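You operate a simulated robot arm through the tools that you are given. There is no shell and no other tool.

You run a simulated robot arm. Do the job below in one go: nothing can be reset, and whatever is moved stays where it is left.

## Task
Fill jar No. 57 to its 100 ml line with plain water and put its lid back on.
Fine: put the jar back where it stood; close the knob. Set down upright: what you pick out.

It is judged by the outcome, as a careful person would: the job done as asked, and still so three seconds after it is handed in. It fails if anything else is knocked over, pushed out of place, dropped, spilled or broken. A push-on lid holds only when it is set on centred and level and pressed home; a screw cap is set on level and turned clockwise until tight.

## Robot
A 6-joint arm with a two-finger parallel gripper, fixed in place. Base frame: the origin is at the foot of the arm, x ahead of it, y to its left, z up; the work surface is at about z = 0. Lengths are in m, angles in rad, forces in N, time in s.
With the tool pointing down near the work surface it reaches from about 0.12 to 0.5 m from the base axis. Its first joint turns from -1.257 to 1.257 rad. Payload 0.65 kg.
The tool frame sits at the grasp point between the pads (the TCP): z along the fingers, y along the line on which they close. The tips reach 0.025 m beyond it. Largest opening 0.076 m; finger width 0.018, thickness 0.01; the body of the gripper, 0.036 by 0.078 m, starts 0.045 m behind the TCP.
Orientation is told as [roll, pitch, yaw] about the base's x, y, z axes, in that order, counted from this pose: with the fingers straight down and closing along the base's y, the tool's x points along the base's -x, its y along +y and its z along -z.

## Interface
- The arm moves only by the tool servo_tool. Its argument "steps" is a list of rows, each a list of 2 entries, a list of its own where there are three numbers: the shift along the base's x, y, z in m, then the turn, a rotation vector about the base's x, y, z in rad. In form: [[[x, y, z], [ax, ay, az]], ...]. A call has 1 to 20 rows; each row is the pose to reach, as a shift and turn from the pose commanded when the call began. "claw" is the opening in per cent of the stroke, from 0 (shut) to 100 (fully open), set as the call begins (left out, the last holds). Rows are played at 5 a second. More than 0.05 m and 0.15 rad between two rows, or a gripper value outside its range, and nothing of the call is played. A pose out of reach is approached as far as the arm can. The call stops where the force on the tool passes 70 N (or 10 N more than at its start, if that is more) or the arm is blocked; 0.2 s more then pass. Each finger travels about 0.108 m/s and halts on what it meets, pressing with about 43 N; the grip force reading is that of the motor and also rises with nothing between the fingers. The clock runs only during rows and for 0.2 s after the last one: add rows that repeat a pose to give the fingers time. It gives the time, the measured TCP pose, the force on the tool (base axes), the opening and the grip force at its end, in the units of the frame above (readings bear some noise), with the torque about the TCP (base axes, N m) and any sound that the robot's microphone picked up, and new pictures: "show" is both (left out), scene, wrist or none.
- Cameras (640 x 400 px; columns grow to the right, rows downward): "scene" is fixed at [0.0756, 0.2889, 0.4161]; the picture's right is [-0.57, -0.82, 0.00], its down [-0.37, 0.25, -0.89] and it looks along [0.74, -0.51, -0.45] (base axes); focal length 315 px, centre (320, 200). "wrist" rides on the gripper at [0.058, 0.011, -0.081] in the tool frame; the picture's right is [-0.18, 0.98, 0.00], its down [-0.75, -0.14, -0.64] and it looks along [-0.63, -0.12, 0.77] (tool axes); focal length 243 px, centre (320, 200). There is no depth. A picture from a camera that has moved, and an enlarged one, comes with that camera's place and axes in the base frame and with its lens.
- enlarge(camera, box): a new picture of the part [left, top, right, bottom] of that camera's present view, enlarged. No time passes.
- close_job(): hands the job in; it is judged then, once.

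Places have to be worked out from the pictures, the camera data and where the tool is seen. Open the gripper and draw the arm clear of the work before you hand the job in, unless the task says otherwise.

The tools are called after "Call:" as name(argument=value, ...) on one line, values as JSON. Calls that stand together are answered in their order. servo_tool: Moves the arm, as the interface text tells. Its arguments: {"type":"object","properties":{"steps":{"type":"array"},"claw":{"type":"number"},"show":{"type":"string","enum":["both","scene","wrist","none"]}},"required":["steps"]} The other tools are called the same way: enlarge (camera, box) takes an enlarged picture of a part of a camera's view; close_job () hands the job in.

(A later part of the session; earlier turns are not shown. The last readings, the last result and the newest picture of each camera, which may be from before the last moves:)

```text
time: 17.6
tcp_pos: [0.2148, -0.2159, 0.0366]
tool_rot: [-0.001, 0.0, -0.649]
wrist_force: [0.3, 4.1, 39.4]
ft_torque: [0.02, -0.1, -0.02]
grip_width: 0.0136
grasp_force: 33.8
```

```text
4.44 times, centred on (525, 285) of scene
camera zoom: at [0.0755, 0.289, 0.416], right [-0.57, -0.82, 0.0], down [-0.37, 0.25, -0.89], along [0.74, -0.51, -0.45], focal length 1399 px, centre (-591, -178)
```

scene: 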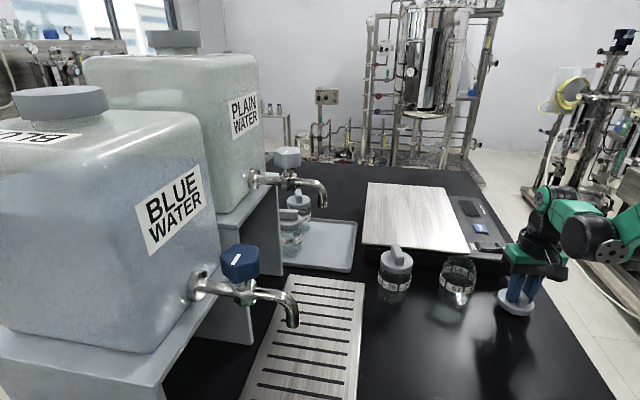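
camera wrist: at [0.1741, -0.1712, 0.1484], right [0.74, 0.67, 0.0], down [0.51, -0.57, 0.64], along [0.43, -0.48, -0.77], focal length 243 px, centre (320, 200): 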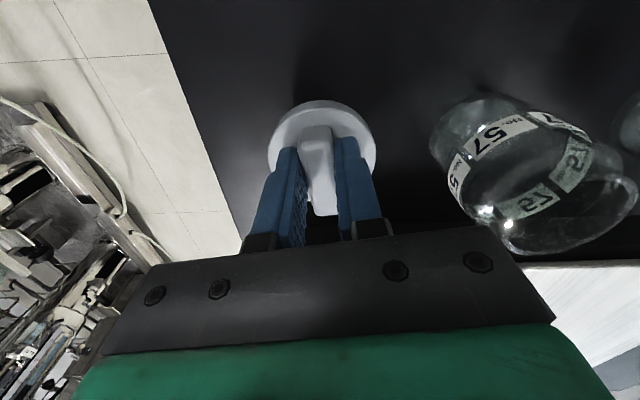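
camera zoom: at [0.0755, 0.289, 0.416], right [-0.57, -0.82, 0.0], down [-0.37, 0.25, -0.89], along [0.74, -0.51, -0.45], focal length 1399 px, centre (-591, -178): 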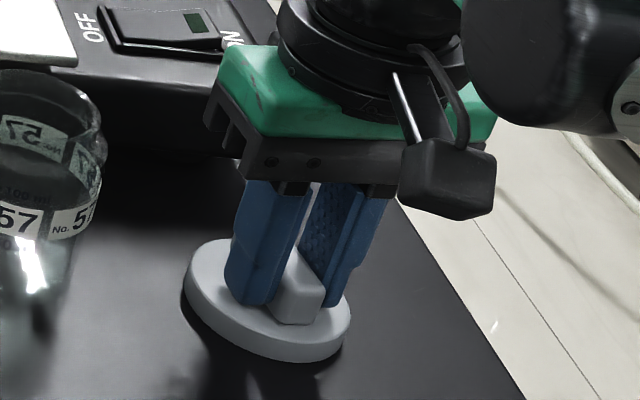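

Contact: 39 N at z≈0.037, so the lid is on the bench. I ease off 1 mm, then open the fingers.

Call:
servo_tool(steps=[[[0, 0, 0.0012], [0, 0, 0]], [[0, 0, 0.0012], [0, 0, 0]]], claw=0, show="none")

Call:
servo_tool(steps=[[[0, 0, 0], [0, 0, 0]], [[0, 0, 0], [0, 0, 0]], [[0, 0, 0], [0, 0, 0]]], claw=60, show="none")

Call:
enlarge(camera="scene", box=[480, 240, 570, 330])

```text
time: 18.2
tcp_pos: [0.2148, -0.2153, 0.0359]
tool_rot: [-0.001, 0.0, -0.652]
wrist_force: [-0.4, 0.2, -0.2]
ft_torque: [0.02, 0.0, -0.01]
grip_width: 0.0135
grasp_force: 33.8
```

```text
time: 19.0
tcp_pos: [0.2144, -0.2148, 0.0355]
tool_rot: [-0.001, 0.0, -0.651]
wrist_force: [-0.1, 0.6, 0.6]
ft_torque: [0.01, 0.0, -0.01]
grip_width: 0.0456
grasp_force: 0.0
```

```text
4.44 times, centred on (525, 285) of scene
camera zoom: at [0.0756, 0.2889, 0.4161], right [-0.57, -0.82, 0.0], down [-0.37, 0.25, -0.89], along [0.74, -0.51, -0.45], focal length 1399 px, centre (-591, -178)
```

zoom: 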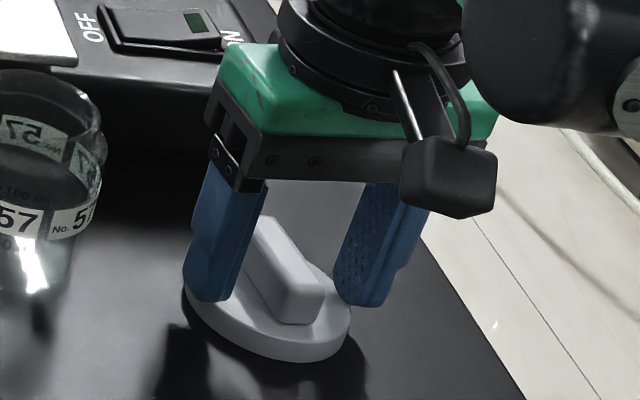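

The lid rests flat and upright on the bench. Now I raise the open gripper clear and move toward jar 57's side at height, yaw −0.49.

Call:
servo_tool(steps=[[[0, 0, 0.03], [0, 0, 0]], [[0, 0, 0.07], [0, 0, 0]], [[0, 0, 0.115], [0, 0, 0]], [[0.0, 0.0, 0.155], [0, 0, 0.04]], [[0.02, 0.02, 0.165], [0, 0, 0.08]], [[0.035, 0.045, 0.165], [0, 0, 0.12]], [[0.055, 0.07, 0.165], [0, 0, 0.16]], [[0.055, 0.07, 0.165], [0, 0, 0.16]]], claw=100, show="both")

Call:
enlarge(camera="scene", box=[420, 220, 560, 330])

```text
time: 20.8
tcp_pos: [0.2708, -0.1462, 0.1992]
tool_rot: [0.0, -0.001, -0.491]
wrist_force: [1.4, -0.5, -0.3]
ft_torque: [0.0, -0.01, 0.0]
grip_width: 0.0759
grasp_force: 0.1
camera wrist: at [0.2232, -0.1085, 0.2813], right [0.62, 0.78, 0.0], down [0.6, -0.48, 0.64], along [0.5, -0.4, -0.77], focal length 243 px, centre (320, 200)
```

scene: 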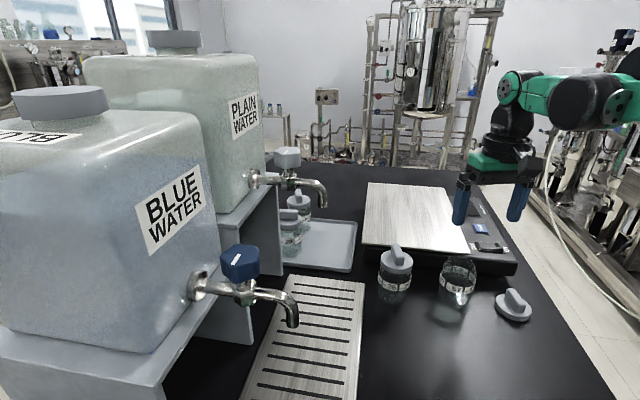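
wrist: 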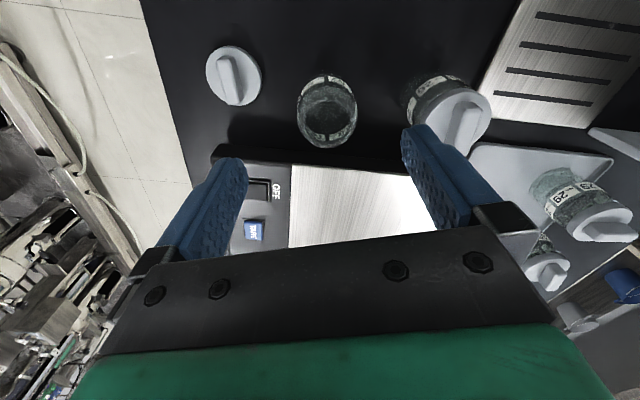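

```text
3.64 times, centred on (490, 275) of scene
camera zoom: at [0.0756, 0.2889, 0.4161], right [-0.57, -0.82, 0.0], down [-0.37, 0.25, -0.89], along [0.74, -0.51, -0.45], focal length 1145 px, centre (-298, -73)
```

zoom: 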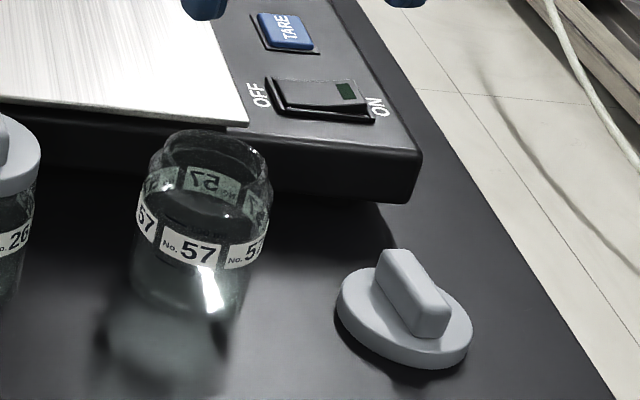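

Lid sits upright on the bench. I now tilt the tool forward about 1 rad along the radial direction, at height, to test whether the tilted side grasp is reachable.

Call:
servo_tool(steps=[[[0.003, -0.0016, 0], [-0.0659, -0.1235, 0]], [[0.006, -0.0032, 0], [-0.1318, -0.247, 0]], [[0.01, -0.005, 0], [-0.1977, -0.3706, 0]], [[0.013, -0.007, 0], [-0.2635, -0.4941, 0]], [[0.016, -0.008, 0], [-0.3294, -0.6176, 0]], [[0.02, -0.01, 0], [-0.3953, -0.7411, 0]], [[0.02, -0.01, 0], [-0.4612, -0.8647, 0]], [[0.02, -0.01, 0], [-0.4612, -0.8647, 0]]], claw=100, show="both")

```text
time: 22.6
tcp_pos: [0.289, -0.1549, 0.2025]
tool_rot: [0.002, -0.98, -0.489]
wrist_force: [0.8, -0.8, 0.0]
ft_torque: [0.02, 0.02, 0.0]
grip_width: 0.076
grasp_force: 0.0
camera wrist: at [0.2063, -0.0974, 0.1994], right [0.55, 0.82, 0.15], down [-0.17, -0.07, 0.98], along [0.82, -0.57, 0.1], focal length 243 px, centre (320, 200)
```

scene: 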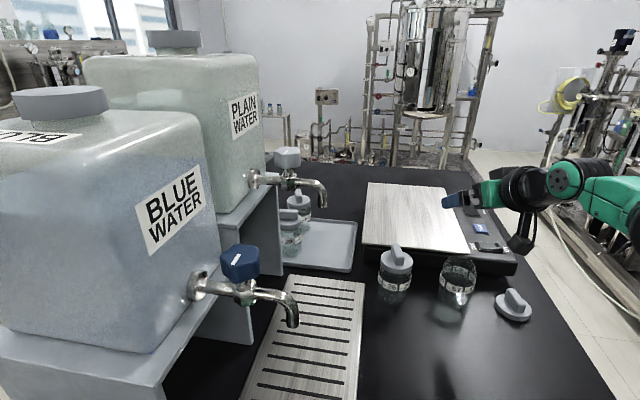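
wrist: 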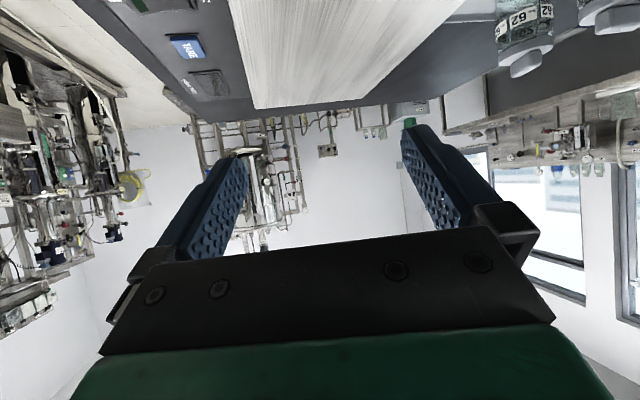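

The tilted pose is reached with TCP at (0.289, −0.154, 0.2025), in line with jar 57 (≈(0.2905, −0.1545)). I'll back off 5 mm radially and lower to z≈0.12 (fingertips still above the rim) to check alignment.

Call:
servo_tool(steps=[[[-0.0048, 0.0025, -0.02], [0, 0, 0]], [[-0.0048, 0.0025, -0.05], [0, 0, 0]], [[-0.0048, 0.0025, -0.08], [0, 0, 0]], [[-0.0048, 0.0025, -0.08], [0, 0, 0]]], claw=100, show="both")

Call:
enlarge(camera="scene", box=[420, 210, 560, 330])

Call:
enlarge(camera="wrist", box=[160, 0, 480, 200])

```text
time: 23.6
tcp_pos: [0.2841, -0.1542, 0.1218]
tool_rot: [-0.001, -0.981, -0.491]
wrist_force: [0.3, 0.7, 0.4]
ft_torque: [0.0, -0.01, -0.04]
grip_width: 0.076
grasp_force: 0.0
camera wrist: at [0.2006, -0.0967, 0.1198], right [0.55, 0.82, 0.15], down [-0.17, -0.07, 0.98], along [0.82, -0.57, 0.1], focal length 243 px, centre (320, 200)
```

scene: 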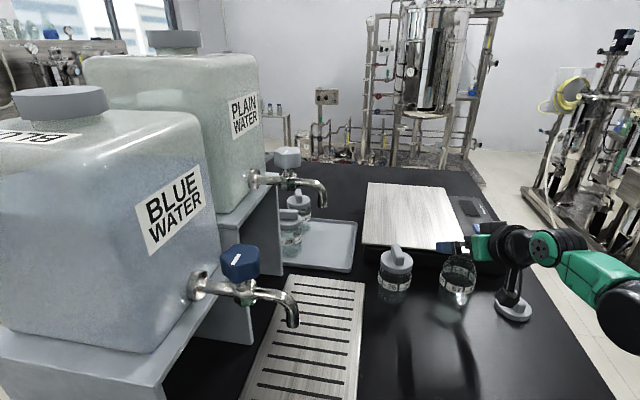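
wrist: 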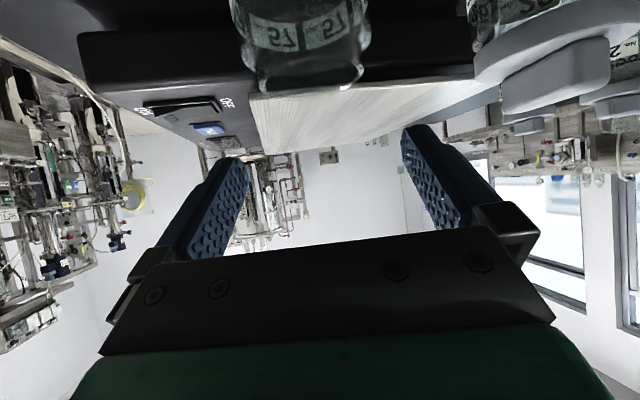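

```text
3.33 times, centred on (490, 270) of scene
camera zoom: at [0.0756, 0.2889, 0.4161], right [-0.57, -0.82, 0.0], down [-0.37, 0.25, -0.89], along [0.74, -0.51, -0.45], focal length 1049 px, centre (-247, -33)
```

zoom: 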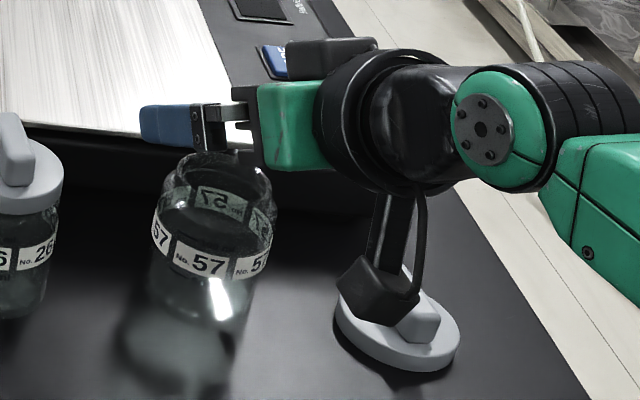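

```text
2.00 times, centred on (320, 100) of wrist
camera zoom: at [0.2006, -0.0967, 0.1198], right [0.55, 0.82, 0.15], down [-0.17, -0.07, 0.98], along [0.82, -0.57, 0.1], focal length 485 px, centre (320, 400)
```

zoom: 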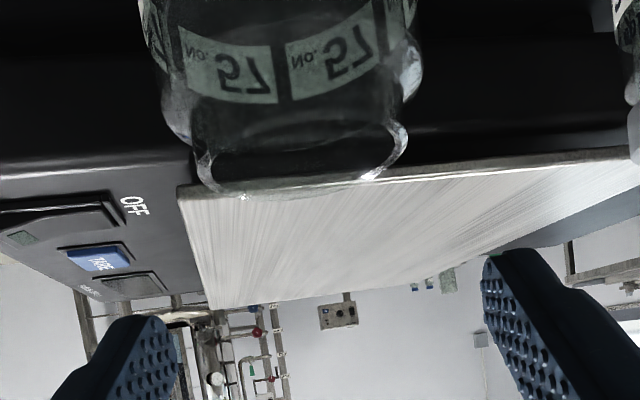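

The rim appears where predicted (col ≈300), so the fingers straddle the jar symmetrically. I lower the open gripper around the jar to TCP z≈0.046.

Call:
servo_tool(steps=[[[0, 0, -0.02], [0, 0, 0]], [[0, 0, -0.04], [0, 0, 0]], [[0, 0, -0.055], [0, 0, 0]], [[0, 0, -0.068], [0, 0, 0]], [[0, 0, -0.077], [0, 0, 0]], [[0, 0, -0.077], [0, 0, 0]]], claw=100, show="both")

Call:
enlarge(camera="scene", box=[420, 210, 560, 330])

Call:
enlarge(camera="wrist", box=[160, 0, 480, 240])

```text
time: 25.0
tcp_pos: [0.2965, -0.1586, 0.1089]
tool_rot: [0.0, -0.981, -0.49]
wrist_force: [0.0, 0.9, 0.0]
ft_torque: [0.0, -0.02, -0.01]
grip_width: 0.0761
grasp_force: 0.1
out of reach, approached as far as the arm can: row 1, 2, 3, 4, 5, 6
camera wrist: at [0.2138, -0.1011, 0.1071], right [0.55, 0.82, 0.15], down [-0.17, -0.07, 0.98], along [0.82, -0.57, 0.1], focal length 243 px, centre (320, 200)
```

scene: 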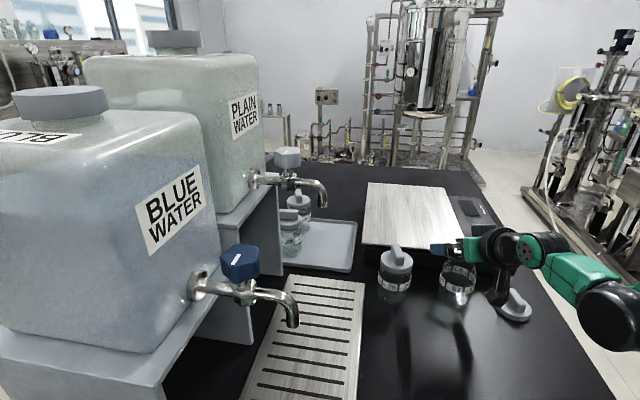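
wrist: 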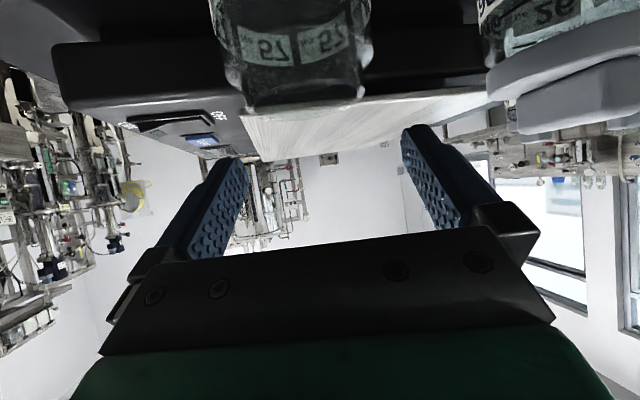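

```text
3.33 times, centred on (490, 270) of scene
camera zoom: at [0.0756, 0.2889, 0.4161], right [-0.57, -0.82, 0.0], down [-0.37, 0.25, -0.89], along [0.74, -0.51, -0.45], focal length 1049 px, centre (-247, -33)
```

zoom: 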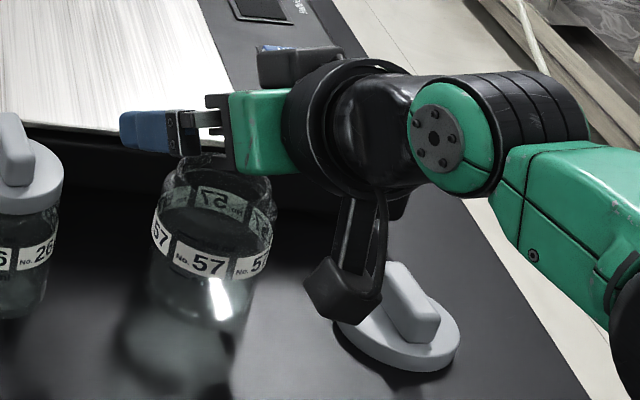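

```text
1.67 times, centred on (320, 120) of wrist
camera zoom: at [0.2138, -0.1011, 0.1071], right [0.55, 0.82, 0.15], down [-0.17, -0.07, 0.98], along [0.82, -0.57, 0.1], focal length 404 px, centre (320, 333)
```

zoom: 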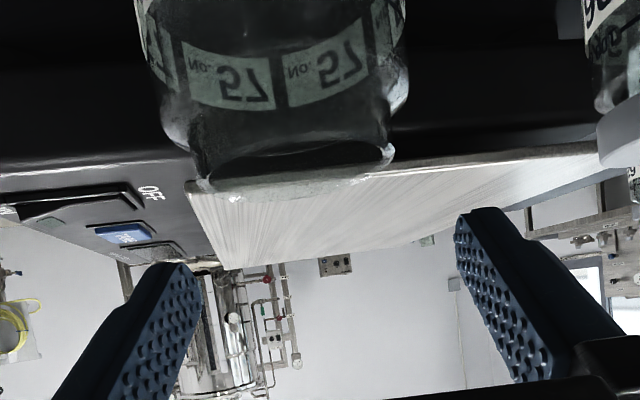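

At 1 rad tilt this spot is out of reach low down; the jar is untouched. A smaller tilt (~0.6 rad) should still clear the spout at z=0.206, so I rise, reduce the tilt to 0.6 and recentre.

Call:
servo_tool(steps=[[[0, 0, 0.03], [0, 0, 0]], [[0, 0, 0.06], [0, 0, 0]], [[-0.004, 0.002, 0.06], [0.0596, 0.1118, 0]], [[-0.008, 0.004, 0.06], [0.1192, 0.2235, 0]], [[-0.0122, 0.0063, 0.06], [0.1788, 0.3353, 0]], [[-0.0122, 0.0063, 0.04], [0.1788, 0.3353, 0]], [[-0.0122, 0.0063, 0.015], [0.1788, 0.3353, 0]], [[-0.0122, 0.0063, 0.015], [0.1788, 0.3353, 0]]], claw=100, show="both")

Call:
enlarge(camera="scene", box=[420, 210, 560, 330])

Call:
enlarge(camera="wrist", box=[160, 0, 480, 240])

```text
time: 26.8
tcp_pos: [0.2837, -0.1504, 0.1266]
tool_rot: [-0.002, -0.598, -0.489]
wrist_force: [-0.9, 0.0, 0.4]
ft_torque: [-0.01, 0.04, -0.02]
grip_width: 0.076
grasp_force: 0.1
camera wrist: at [0.2062, -0.0969, 0.1605], right [0.6, 0.8, 0.1], down [0.16, -0.25, 0.96], along [0.79, -0.55, -0.28], focal length 243 px, centre (320, 200)
```

scene: 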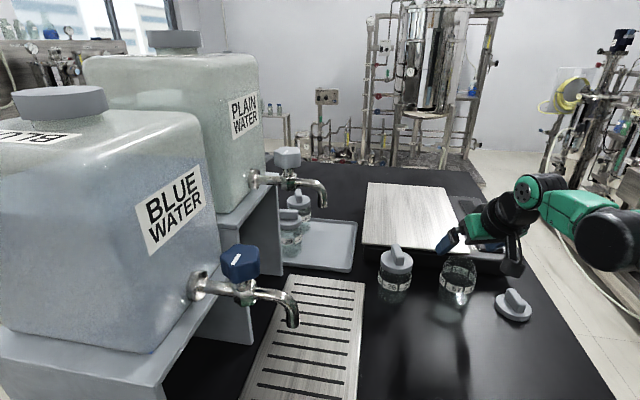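
wrist: 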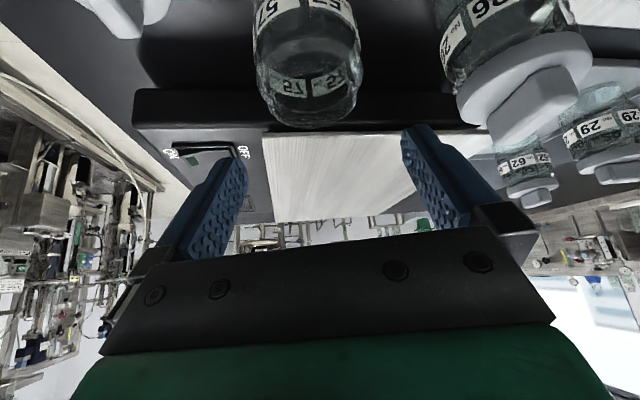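

```text
3.33 times, centred on (490, 270) of scene
camera zoom: at [0.0756, 0.2889, 0.4161], right [-0.57, -0.82, 0.0], down [-0.37, 0.25, -0.89], along [0.74, -0.51, -0.45], focal length 1049 px, centre (-247, -33)
```

zoom: 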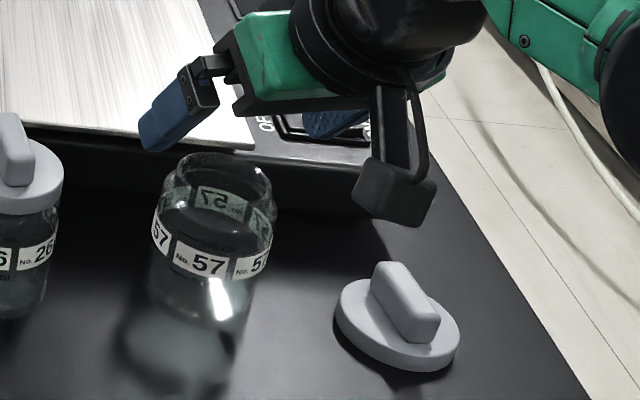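

```text
1.67 times, centred on (320, 120) of wrist
camera zoom: at [0.2062, -0.0969, 0.1605], right [0.6, 0.8, 0.1], down [0.16, -0.25, 0.96], along [0.79, -0.55, -0.28], focal length 404 px, centre (320, 333)
```

zoom: 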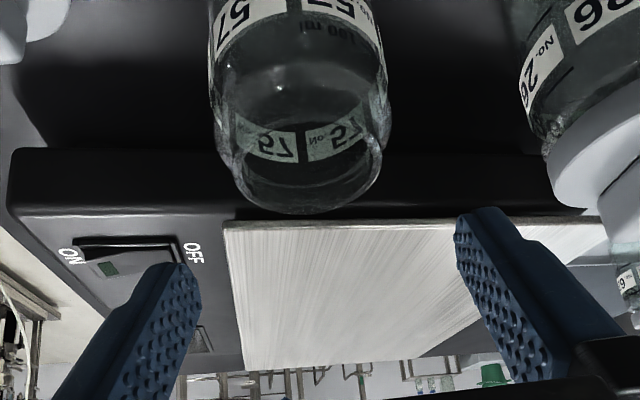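

At 0.6 rad tilt the pose is reached and the rim is where predicted (centred between the fingers). I lower in small steps, watching for "out of reach".

Call:
servo_tool(steps=[[[0, 0, -0.015], [0, 0, 0]], [[0, 0, -0.03], [0, 0, 0]], [[0, 0, -0.03], [0, 0, 0]]], claw=100, show="none")

Call:
enlarge(camera="scene", box=[420, 210, 560, 330])

Call:
enlarge(camera="wrist", box=[160, 0, 480, 240])

```text
time: 27.6
tcp_pos: [0.2859, -0.1504, 0.0974]
tool_rot: [0.0, -0.601, -0.491]
wrist_force: [0.5, -0.7, -0.6]
ft_torque: [-0.01, 0.01, -0.01]
grip_width: 0.0759
grasp_force: 0.1
```

```text
3.33 times, centred on (490, 270) of scene
camera zoom: at [0.0756, 0.2889, 0.4161], right [-0.57, -0.82, 0.0], down [-0.37, 0.25, -0.89], along [0.74, -0.51, -0.45], focal length 1049 px, centre (-247, -33)
```

zoom: 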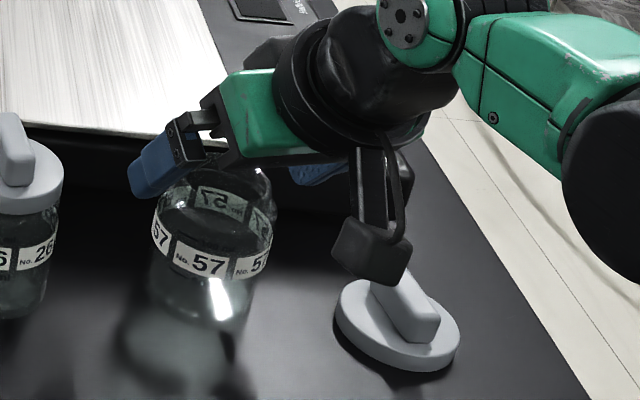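

```text
1.67 times, centred on (320, 120) of wrist
camera zoom: at [0.2068, -0.0971, 0.131], right [0.6, 0.8, 0.1], down [0.16, -0.25, 0.96], along [0.79, -0.55, -0.28], focal length 404 px, centre (320, 333)
```

zoom: 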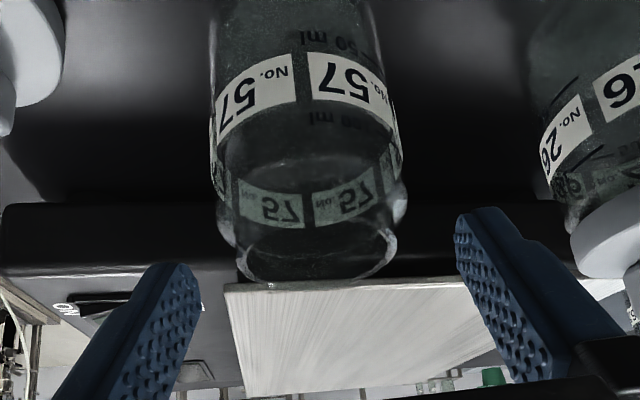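

Alignment still matches (rim at col 317 as predicted). Continuing down to TCP z≈0.047.

Call:
servo_tool(steps=[[[0, 0, -0.012], [0, 0, 0]], [[0, 0, -0.025], [0, 0, 0]], [[0, 0, -0.025], [0, 0, 0]]], claw=100, show="none")

Call:
enlarge(camera="scene", box=[420, 210, 560, 330])

Call:
enlarge(camera="wrist", box=[160, 0, 480, 240])

```text
time: 28.4
tcp_pos: [0.2856, -0.1514, 0.0722]
tool_rot: [0.0, -0.6, -0.49]
wrist_force: [0.4, 0.4, -1.0]
ft_torque: [0.01, 0.03, 0.01]
grip_width: 0.0761
grasp_force: 0.0
```

```text
3.33 times, centred on (490, 270) of scene
camera zoom: at [0.0756, 0.2889, 0.4161], right [-0.57, -0.82, 0.0], down [-0.37, 0.25, -0.89], along [0.74, -0.51, -0.45], focal length 1049 px, centre (-247, -33)
```

zoom: 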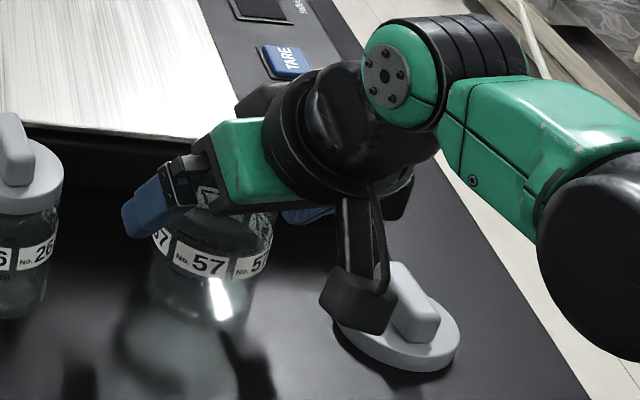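

```text
1.67 times, centred on (320, 120) of wrist
camera zoom: at [0.2058, -0.0971, 0.1062], right [0.6, 0.8, 0.1], down [0.16, -0.25, 0.96], along [0.79, -0.55, -0.28], focal length 404 px, centre (320, 333)
```

zoom: 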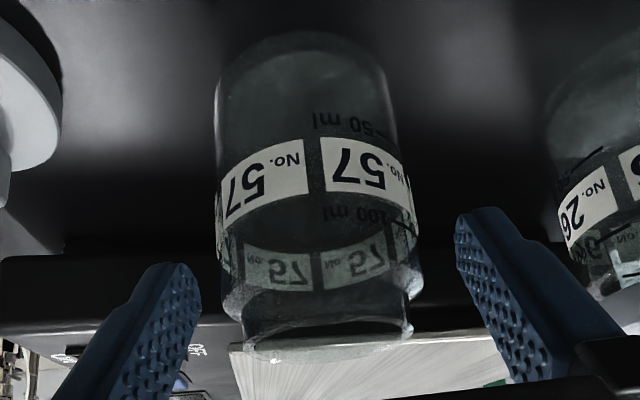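

Fingers straddle the jar body evenly. Final 26 mm down to grasp height.

Call:
servo_tool(steps=[[[0, 0, -0.012], [0, 0, 0]], [[0, 0, -0.024], [0, 0, 0]], [[0, 0, -0.026], [0, 0, 0]], [[0, 0, -0.026], [0, 0, 0]]], claw=100, show="none")

Call:
enlarge(camera="scene", box=[420, 210, 560, 330])

Call:
enlarge(camera="wrist", box=[160, 0, 480, 240])

```text
time: 29.4
tcp_pos: [0.2858, -0.153, 0.053]
tool_rot: [-0.001, -0.599, -0.489]
wrist_force: [0.6, -0.1, 0.2]
ft_torque: [-0.02, 0.03, 0.0]
grip_width: 0.0761
grasp_force: 0.0
out of reach, approached as far as the arm can: row 2, 3, 4
```

```text
3.33 times, centred on (490, 270) of scene
camera zoom: at [0.0756, 0.2889, 0.4161], right [-0.57, -0.82, 0.0], down [-0.37, 0.25, -0.89], along [0.74, -0.51, -0.45], focal length 1049 px, centre (-247, -33)
```

zoom: 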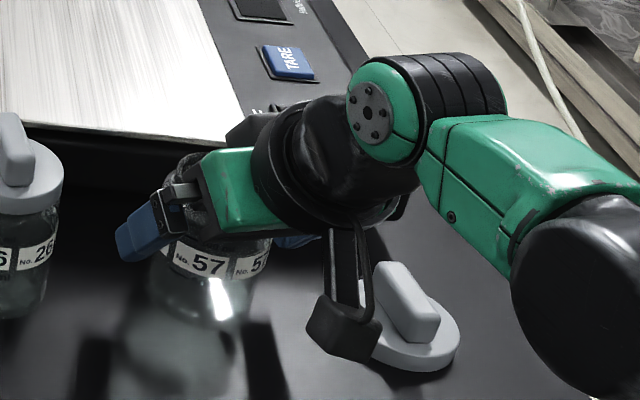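

```text
1.67 times, centred on (320, 120) of wrist
camera zoom: at [0.208, -0.0992, 0.0877], right [0.6, 0.8, 0.1], down [0.16, -0.25, 0.96], along [0.79, -0.55, -0.28], focal length 404 px, centre (320, 333)
```

zoom: 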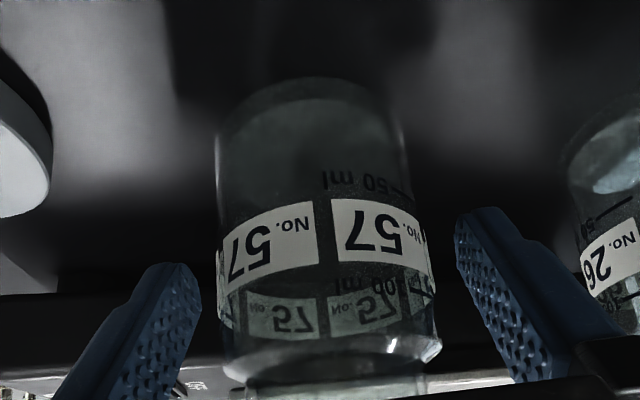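

I reached TCP z≈0.054 (the limit at this tilt), which puts the pads on the jar's cylindrical body at z≈0.046. I'll close on the jar here.

Call:
servo_tool(steps=[[[0, 0, 0], [0, 0, 0]], [[0, 0, 0], [0, 0, 0]], [[0, 0, 0], [0, 0, 0]], [[0, 0, 0], [0, 0, 0]]], claw=0, show="none")

Call:
enlarge(camera="scene", box=[420, 210, 560, 330])

Call:
enlarge(camera="wrist", box=[160, 0, 480, 240])

```text
time: 30.4
tcp_pos: [0.2848, -0.1546, 0.0533]
tool_rot: [-0.002, -0.599, -0.488]
wrist_force: [0.2, 0.7, -0.3]
ft_torque: [0.03, -0.02, 0.02]
grip_width: 0.055
grasp_force: 43.1
```

```text
3.33 times, centred on (490, 270) of scene
camera zoom: at [0.0756, 0.2889, 0.4161], right [-0.57, -0.82, 0.0], down [-0.37, 0.25, -0.89], along [0.74, -0.51, -0.45], focal length 1049 px, centre (-247, -33)
```

zoom: 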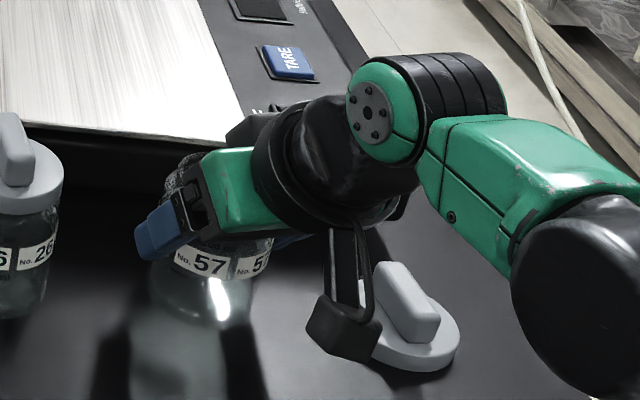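

```text
1.67 times, centred on (320, 120) of wrist
camera zoom: at [0.208, -0.0992, 0.0877], right [0.6, 0.8, 0.1], down [0.16, -0.25, 0.96], along [0.79, -0.55, -0.28], focal length 404 px, centre (320, 333)
```

zoom: 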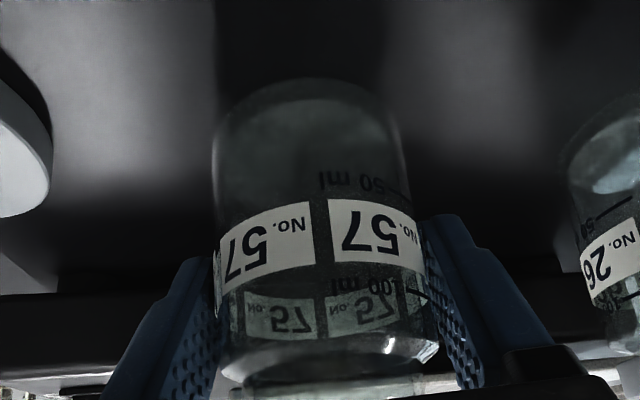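

Jar 57 is gripped (width 0.055, 43 N) and hasn't shifted noticeably. I lift it straight up so its base will clear jar 26.

Call:
servo_tool(steps=[[[0, 0, 0.004], [0, 0, 0]], [[0, 0, 0.015], [0, 0, 0]], [[0, 0, 0.04], [0, 0, 0]], [[0, 0, 0.07], [0, 0, 0]], [[0, 0, 0.1], [0, 0, 0]], [[0, 0, 0.125], [0, 0, 0]], [[0, 0, 0.125], [0, 0, 0]]], claw=0, show="both")

Call:
enlarge(camera="scene", box=[400, 160, 560, 320])

```text
time: 32.0
tcp_pos: [0.2858, -0.1533, 0.179]
tool_rot: [-0.001, -0.601, -0.492]
wrist_force: [-1.2, 0.1, -1.6]
ft_torque: [0.01, 0.01, -0.01]
grip_width: 0.0549
grasp_force: 43.1
camera wrist: at [0.208, -0.0992, 0.213], right [0.6, 0.8, 0.1], down [0.16, -0.25, 0.96], along [0.79, -0.55, -0.28], focal length 243 px, centre (320, 200)
```

scene: 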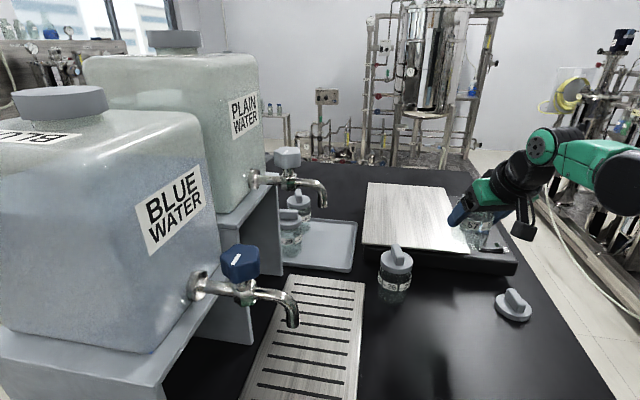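
wrist: 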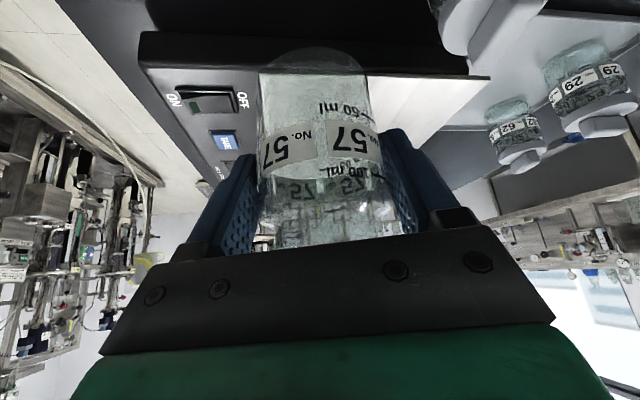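

```text
2.50 times, centred on (480, 240) of scene
camera zoom: at [0.0756, 0.2889, 0.4161], right [-0.57, -0.82, 0.0], down [-0.37, 0.25, -0.89], along [0.74, -0.51, -0.45], focal length 787 px, centre (-80, 100)
```

zoom: 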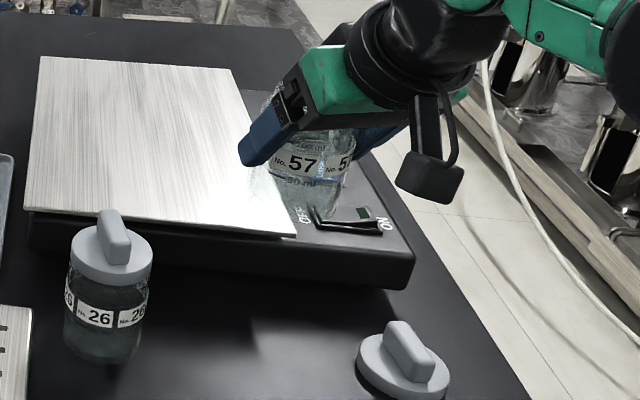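

The jar is held upright about 12.5 cm up. I swing it around the base axis toward the plain tap's azimuth (+0.145 rad), keeping the radius.

Call:
servo_tool(steps=[[[0.0172, 0.0375, 0], [0, 0, 0.1273]], [[0.0293, 0.0769, 0], [0, 0, 0.2546]], [[0.0365, 0.1174, 0], [0, 0, 0.3819]], [[0.0383, 0.1586, 0], [0, 0, 0.5092]], [[0.035, 0.1997, 0], [0, 0, 0.6366]], [[0.035, 0.1997, 0], [0, 0, 0.6366]]], claw=0, show="both")

Call:
enlarge(camera="scene", box=[240, 130, 440, 330])

```text
time: 33.4
tcp_pos: [0.3235, 0.0477, 0.1782]
tool_rot: [0.0, -0.601, 0.147]
wrist_force: [0.5, 0.0, -1.5]
ft_torque: [-0.03, 0.02, 0.02]
grip_width: 0.0546
grasp_force: 42.7
camera wrist: at [0.2289, 0.0455, 0.2121], right [0.01, 0.99, 0.1], down [0.28, -0.1, 0.96], along [0.96, 0.02, -0.28], focal length 243 px, centre (320, 200)
```

scene: 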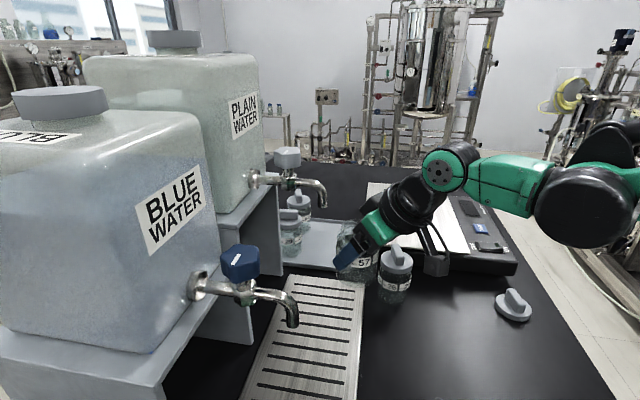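
wrist: 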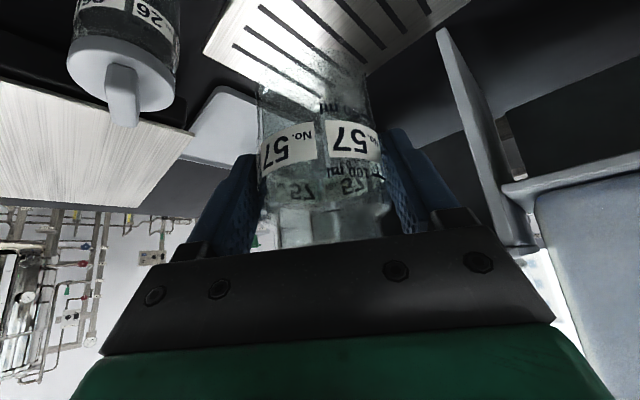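

```text
2.00 times, centred on (340, 230) of scene
camera zoom: at [0.0756, 0.2889, 0.4161], right [-0.57, -0.82, 0.0], down [-0.37, 0.25, -0.89], along [0.74, -0.51, -0.45], focal length 630 px, centre (280, 140)
```

zoom: 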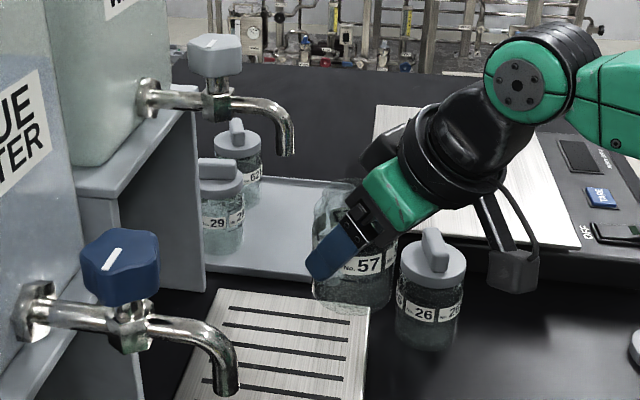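

The jar is over the grille's near edge at azimuth 0.147. I lower it to about 3 cm above the grille, then extend outward toward the spot under the plain spout.

Call:
servo_tool(steps=[[[0, 0, -0.03], [0, 0, 0]], [[0, 0, -0.06], [0, 0, 0]], [[0, 0, -0.09], [0, 0, 0]], [[0.025, 0.0032, -0.09], [0, 0, 0]], [[0.05, 0.0064, -0.09], [0, 0, 0]], [[0.0727, 0.0094, -0.09], [0, 0, 0]], [[0.0727, 0.0094, -0.09], [0, 0, 0]]], claw=0, show="both")

Call:
enlarge(camera="scene", box=[240, 130, 420, 310])

Call:
enlarge(camera="wrist", box=[160, 0, 520, 240])

```text
time: 35.0
tcp_pos: [0.3958, 0.0572, 0.088]
tool_rot: [0.0, -0.6, 0.149]
wrist_force: [-0.3, 0.0, -1.8]
ft_torque: [-0.01, 0.02, 0.03]
grip_width: 0.0549
grasp_force: 43.5
camera wrist: at [0.3005, 0.0553, 0.1228], right [0.01, 0.99, 0.1], down [0.28, -0.1, 0.96], along [0.96, 0.02, -0.28], focal length 243 px, centre (320, 200)
```

scene: 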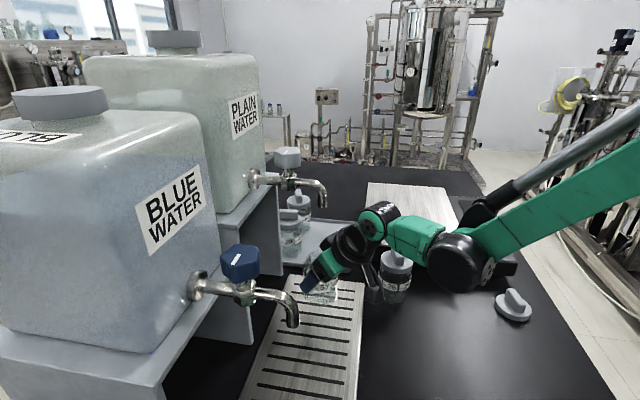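
wrist: 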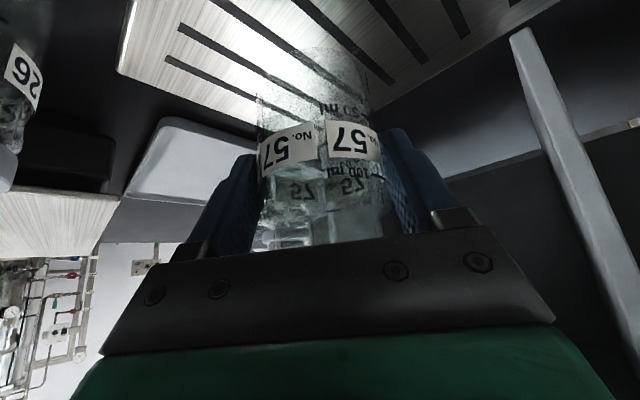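

```text
2.22 times, centred on (330, 220) of scene
camera zoom: at [0.0756, 0.2889, 0.4161], right [-0.57, -0.82, 0.0], down [-0.37, 0.25, -0.89], along [0.74, -0.51, -0.45], focal length 700 px, centre (298, 156)
```

zoom: 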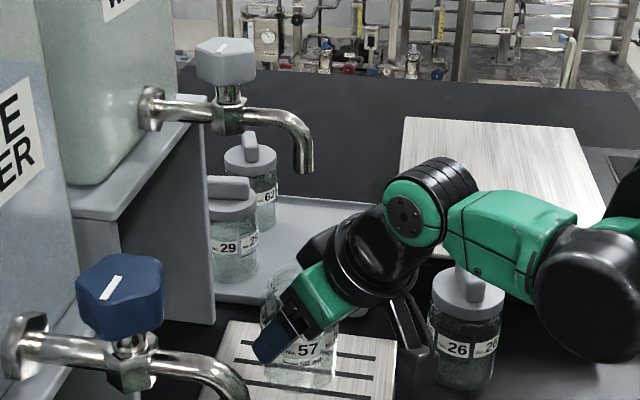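

```text
1.67 times, centred on (340, 120) of wrist
camera zoom: at [0.3005, 0.0553, 0.1228], right [0.01, 0.99, 0.1], down [0.28, -0.1, 0.96], along [0.96, 0.02, -0.28], focal length 404 px, centre (287, 333)
```

zoom: 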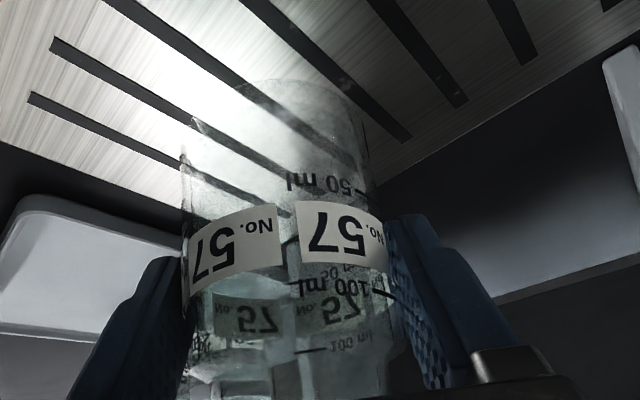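

The jar hovers above the grille near the spout. I'll zoom in to compare the rim with the spot directly under the spout (predicted at row/col of (0.401, 0.0585)).

Call:
enlarge(camera="scene", box=[290, 170, 360, 310])

Call:
enlarge(camera="scene", box=[295, 230, 365, 310])

```text
2.86 times, centred on (325, 240) of scene
camera zoom: at [0.0756, 0.2889, 0.4161], right [-0.57, -0.82, 0.0], down [-0.37, 0.25, -0.89], along [0.74, -0.51, -0.45], focal length 899 px, centre (306, 86)
```

zoom: 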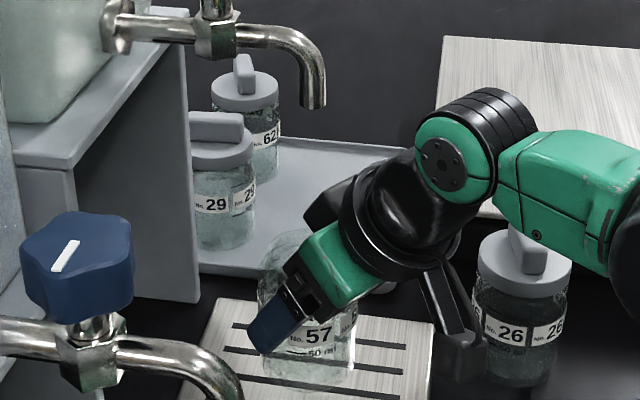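

```text
5.00 times, centred on (330, 270) of scene
camera zoom: at [0.0756, 0.2889, 0.4161], right [-0.57, -0.82, 0.0], down [-0.37, 0.25, -0.89], along [0.74, -0.51, -0.45], focal length 1574 px, centre (270, -150)
```

zoom: 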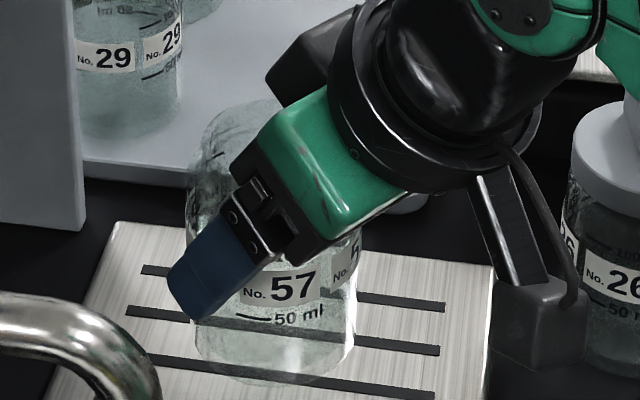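

The jar axis is within a few mm of the spout axis. I lower it toward the grille in small steps, watching force.

Call:
servo_tool(steps=[[[0.001, -0.001, -0.006], [0, 0, 0]], [[0.001, -0.001, -0.012], [0, 0, 0]], [[0.001, -0.001, -0.018], [0, 0, 0]], [[0.001, -0.001, -0.018], [0, 0, 0]]], claw=0, show="none")

Call:
enlarge(camera="scene", box=[295, 230, 365, 310])

Call:
enlarge(camera="wrist", box=[160, 0, 520, 240])

```text
time: 36.0
tcp_pos: [0.395, 0.0542, 0.0698]
tool_rot: [0.001, -0.6, 0.146]
wrist_force: [0.2, -1.1, -1.9]
ft_torque: [-0.02, -0.01, 0.01]
grip_width: 0.0547
grasp_force: 43.3
```

```text
5.00 times, centred on (330, 270) of scene
camera zoom: at [0.0756, 0.2889, 0.4161], right [-0.57, -0.82, 0.0], down [-0.37, 0.25, -0.89], along [0.74, -0.51, -0.45], focal length 1574 px, centre (270, -150)
```

zoom: 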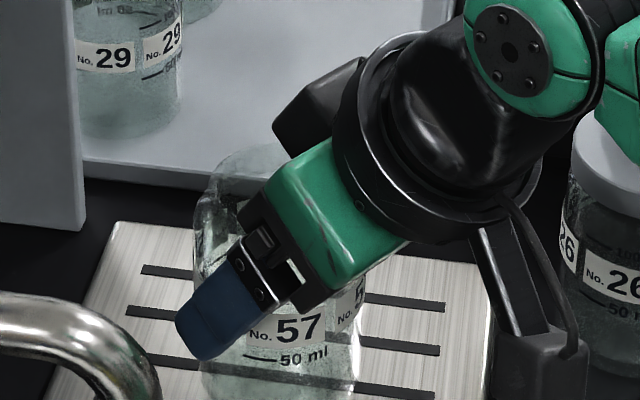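

```text
1.67 times, centred on (340, 120) of wrist
camera zoom: at [0.3007, 0.0528, 0.1041], right [0.01, 0.99, 0.1], down [0.28, -0.1, 0.96], along [0.96, 0.02, -0.28], focal length 404 px, centre (287, 333)
```

zoom: 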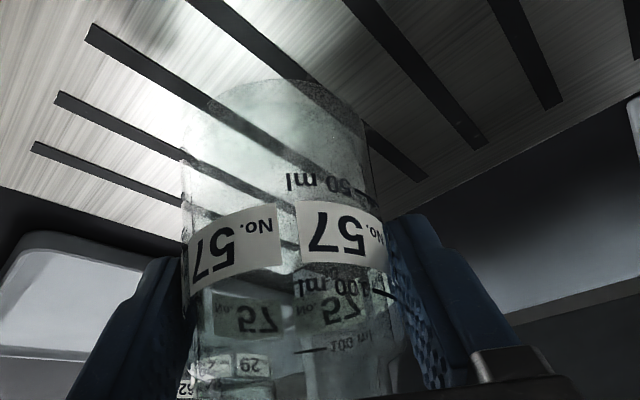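

Still free at jar-base height ≈0.016. Continuing down 2 mm at a time to find the grille.

Call:
servo_tool(steps=[[[0, 0, -0.002], [0, 0, 0]], [[0, 0, -0.004], [0, 0, 0]], [[0, 0, -0.004], [0, 0, 0]]], claw=0, show="none")

Call:
servo_tool(steps=[[[0, 0, -0.001], [0, 0, 0]], [[0, 0, -0.002], [0, 0, 0]], [[0, 0, -0.002], [0, 0, 0]]], claw=0, show="none")

```text
time: 36.8
tcp_pos: [0.396, 0.0543, 0.065]
tool_rot: [0.001, -0.6, 0.146]
wrist_force: [0.3, -0.1, -0.7]
ft_torque: [-0.01, 0.0, -0.01]
grip_width: 0.0547
grasp_force: 42.6
```

```text
time: 37.6
tcp_pos: [0.3943, 0.0544, 0.0635]
tool_rot: [-0.001, -0.6, 0.145]
wrist_force: [0.0, -0.2, -2.0]
ft_torque: [0.01, 0.03, 0.0]
grip_width: 0.0548
grasp_force: 43.0
```

No contact at base height ≈0.010; continuing in 1 mm steps.

Call:
servo_tool(steps=[[[0, 0, -0.001], [0, 0, 0]], [[0, 0, -0.002], [0, 0, 0]], [[0, 0, -0.002], [0, 0, 0]]], claw=0, show="none")

Call:
enlarge(camera="scene", box=[295, 230, 365, 310])

```text
time: 38.4
tcp_pos: [0.3961, 0.055, 0.0615]
tool_rot: [0.001, -0.603, 0.146]
wrist_force: [-7.5, 4.2, 27.6]
ft_torque: [0.27, -0.31, 0.08]
grip_width: 0.0547
grasp_force: 43.2
```

```text
5.00 times, centred on (330, 270) of scene
camera zoom: at [0.0755, 0.2889, 0.4161], right [-0.57, -0.82, 0.0], down [-0.37, 0.25, -0.89], along [0.74, -0.51, -0.45], focal length 1574 px, centre (270, -150)
```

zoom: 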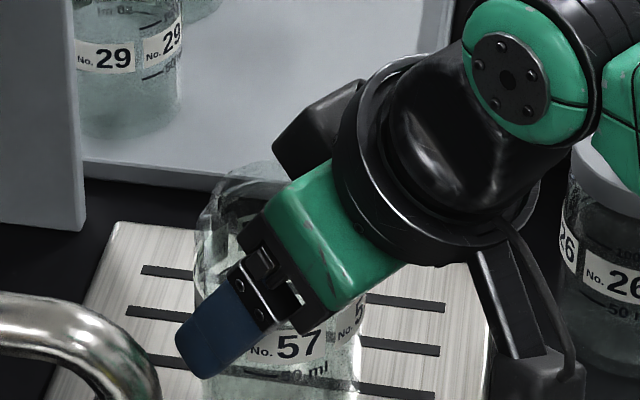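

Contact at TCP z≈0.062 (27 N): the jar is standing on the grille. I ease off slightly, then open fully.

Call:
servo_tool(steps=[[[0, 0, 0.0008], [0, 0, 0]], [[0, 0, 0.0008], [0, 0, 0]]], claw=0, show="none")

Call:
servo_tool(steps=[[[0, 0, 0], [0, 0, 0]], [[0, 0, 0], [0, 0, 0]], [[0, 0, 0], [0, 0, 0]]], claw=100, show="none")

Call:
enlarge(camera="scene", box=[280, 170, 380, 310])

Call:
enlarge(camera="wrist", box=[160, 0, 520, 240])

```text
time: 39.0
tcp_pos: [0.3957, 0.0552, 0.0644]
tool_rot: [-0.001, -0.6, 0.146]
wrist_force: [-0.5, -0.1, -1.9]
ft_torque: [-0.02, -0.01, -0.03]
grip_width: 0.0549
grasp_force: 43.0
```

```text
time: 39.8
tcp_pos: [0.3956, 0.0553, 0.0633]
tool_rot: [-0.001, -0.601, 0.148]
wrist_force: [0.1, -1.2, 0.1]
ft_torque: [-0.02, 0.03, -0.03]
grip_width: 0.0759
grasp_force: 0.1
```

```text
2.86 times, centred on (330, 240) of scene
camera zoom: at [0.0756, 0.2889, 0.4161], right [-0.57, -0.82, 0.0], down [-0.37, 0.25, -0.89], along [0.74, -0.51, -0.45], focal length 899 px, centre (291, 86)
```

zoom: 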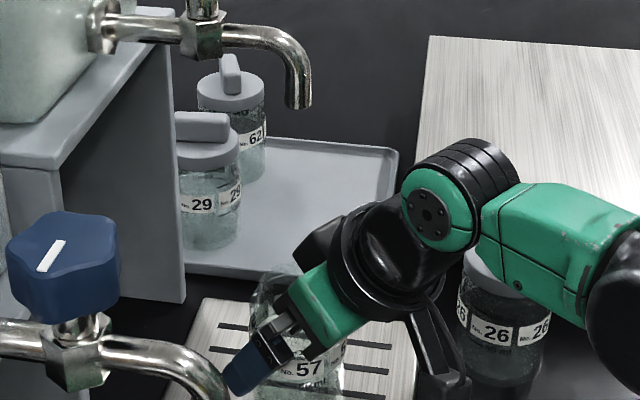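

```text
1.67 times, centred on (340, 120) of wrist
camera zoom: at [0.3009, 0.0528, 0.0971], right [0.01, 0.99, 0.1], down [0.28, -0.1, 0.96], along [0.96, 0.02, -0.28], focal length 404 px, centre (287, 333)
```

zoom: 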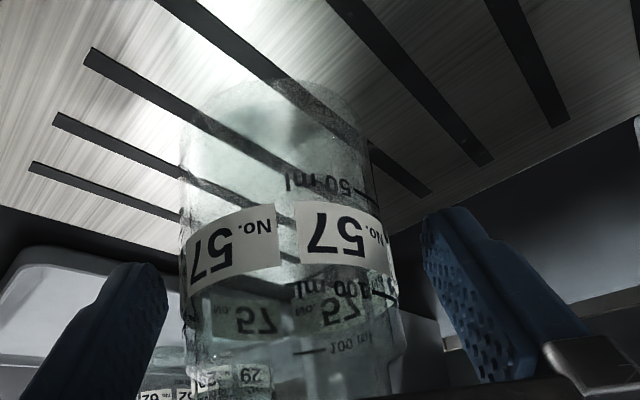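

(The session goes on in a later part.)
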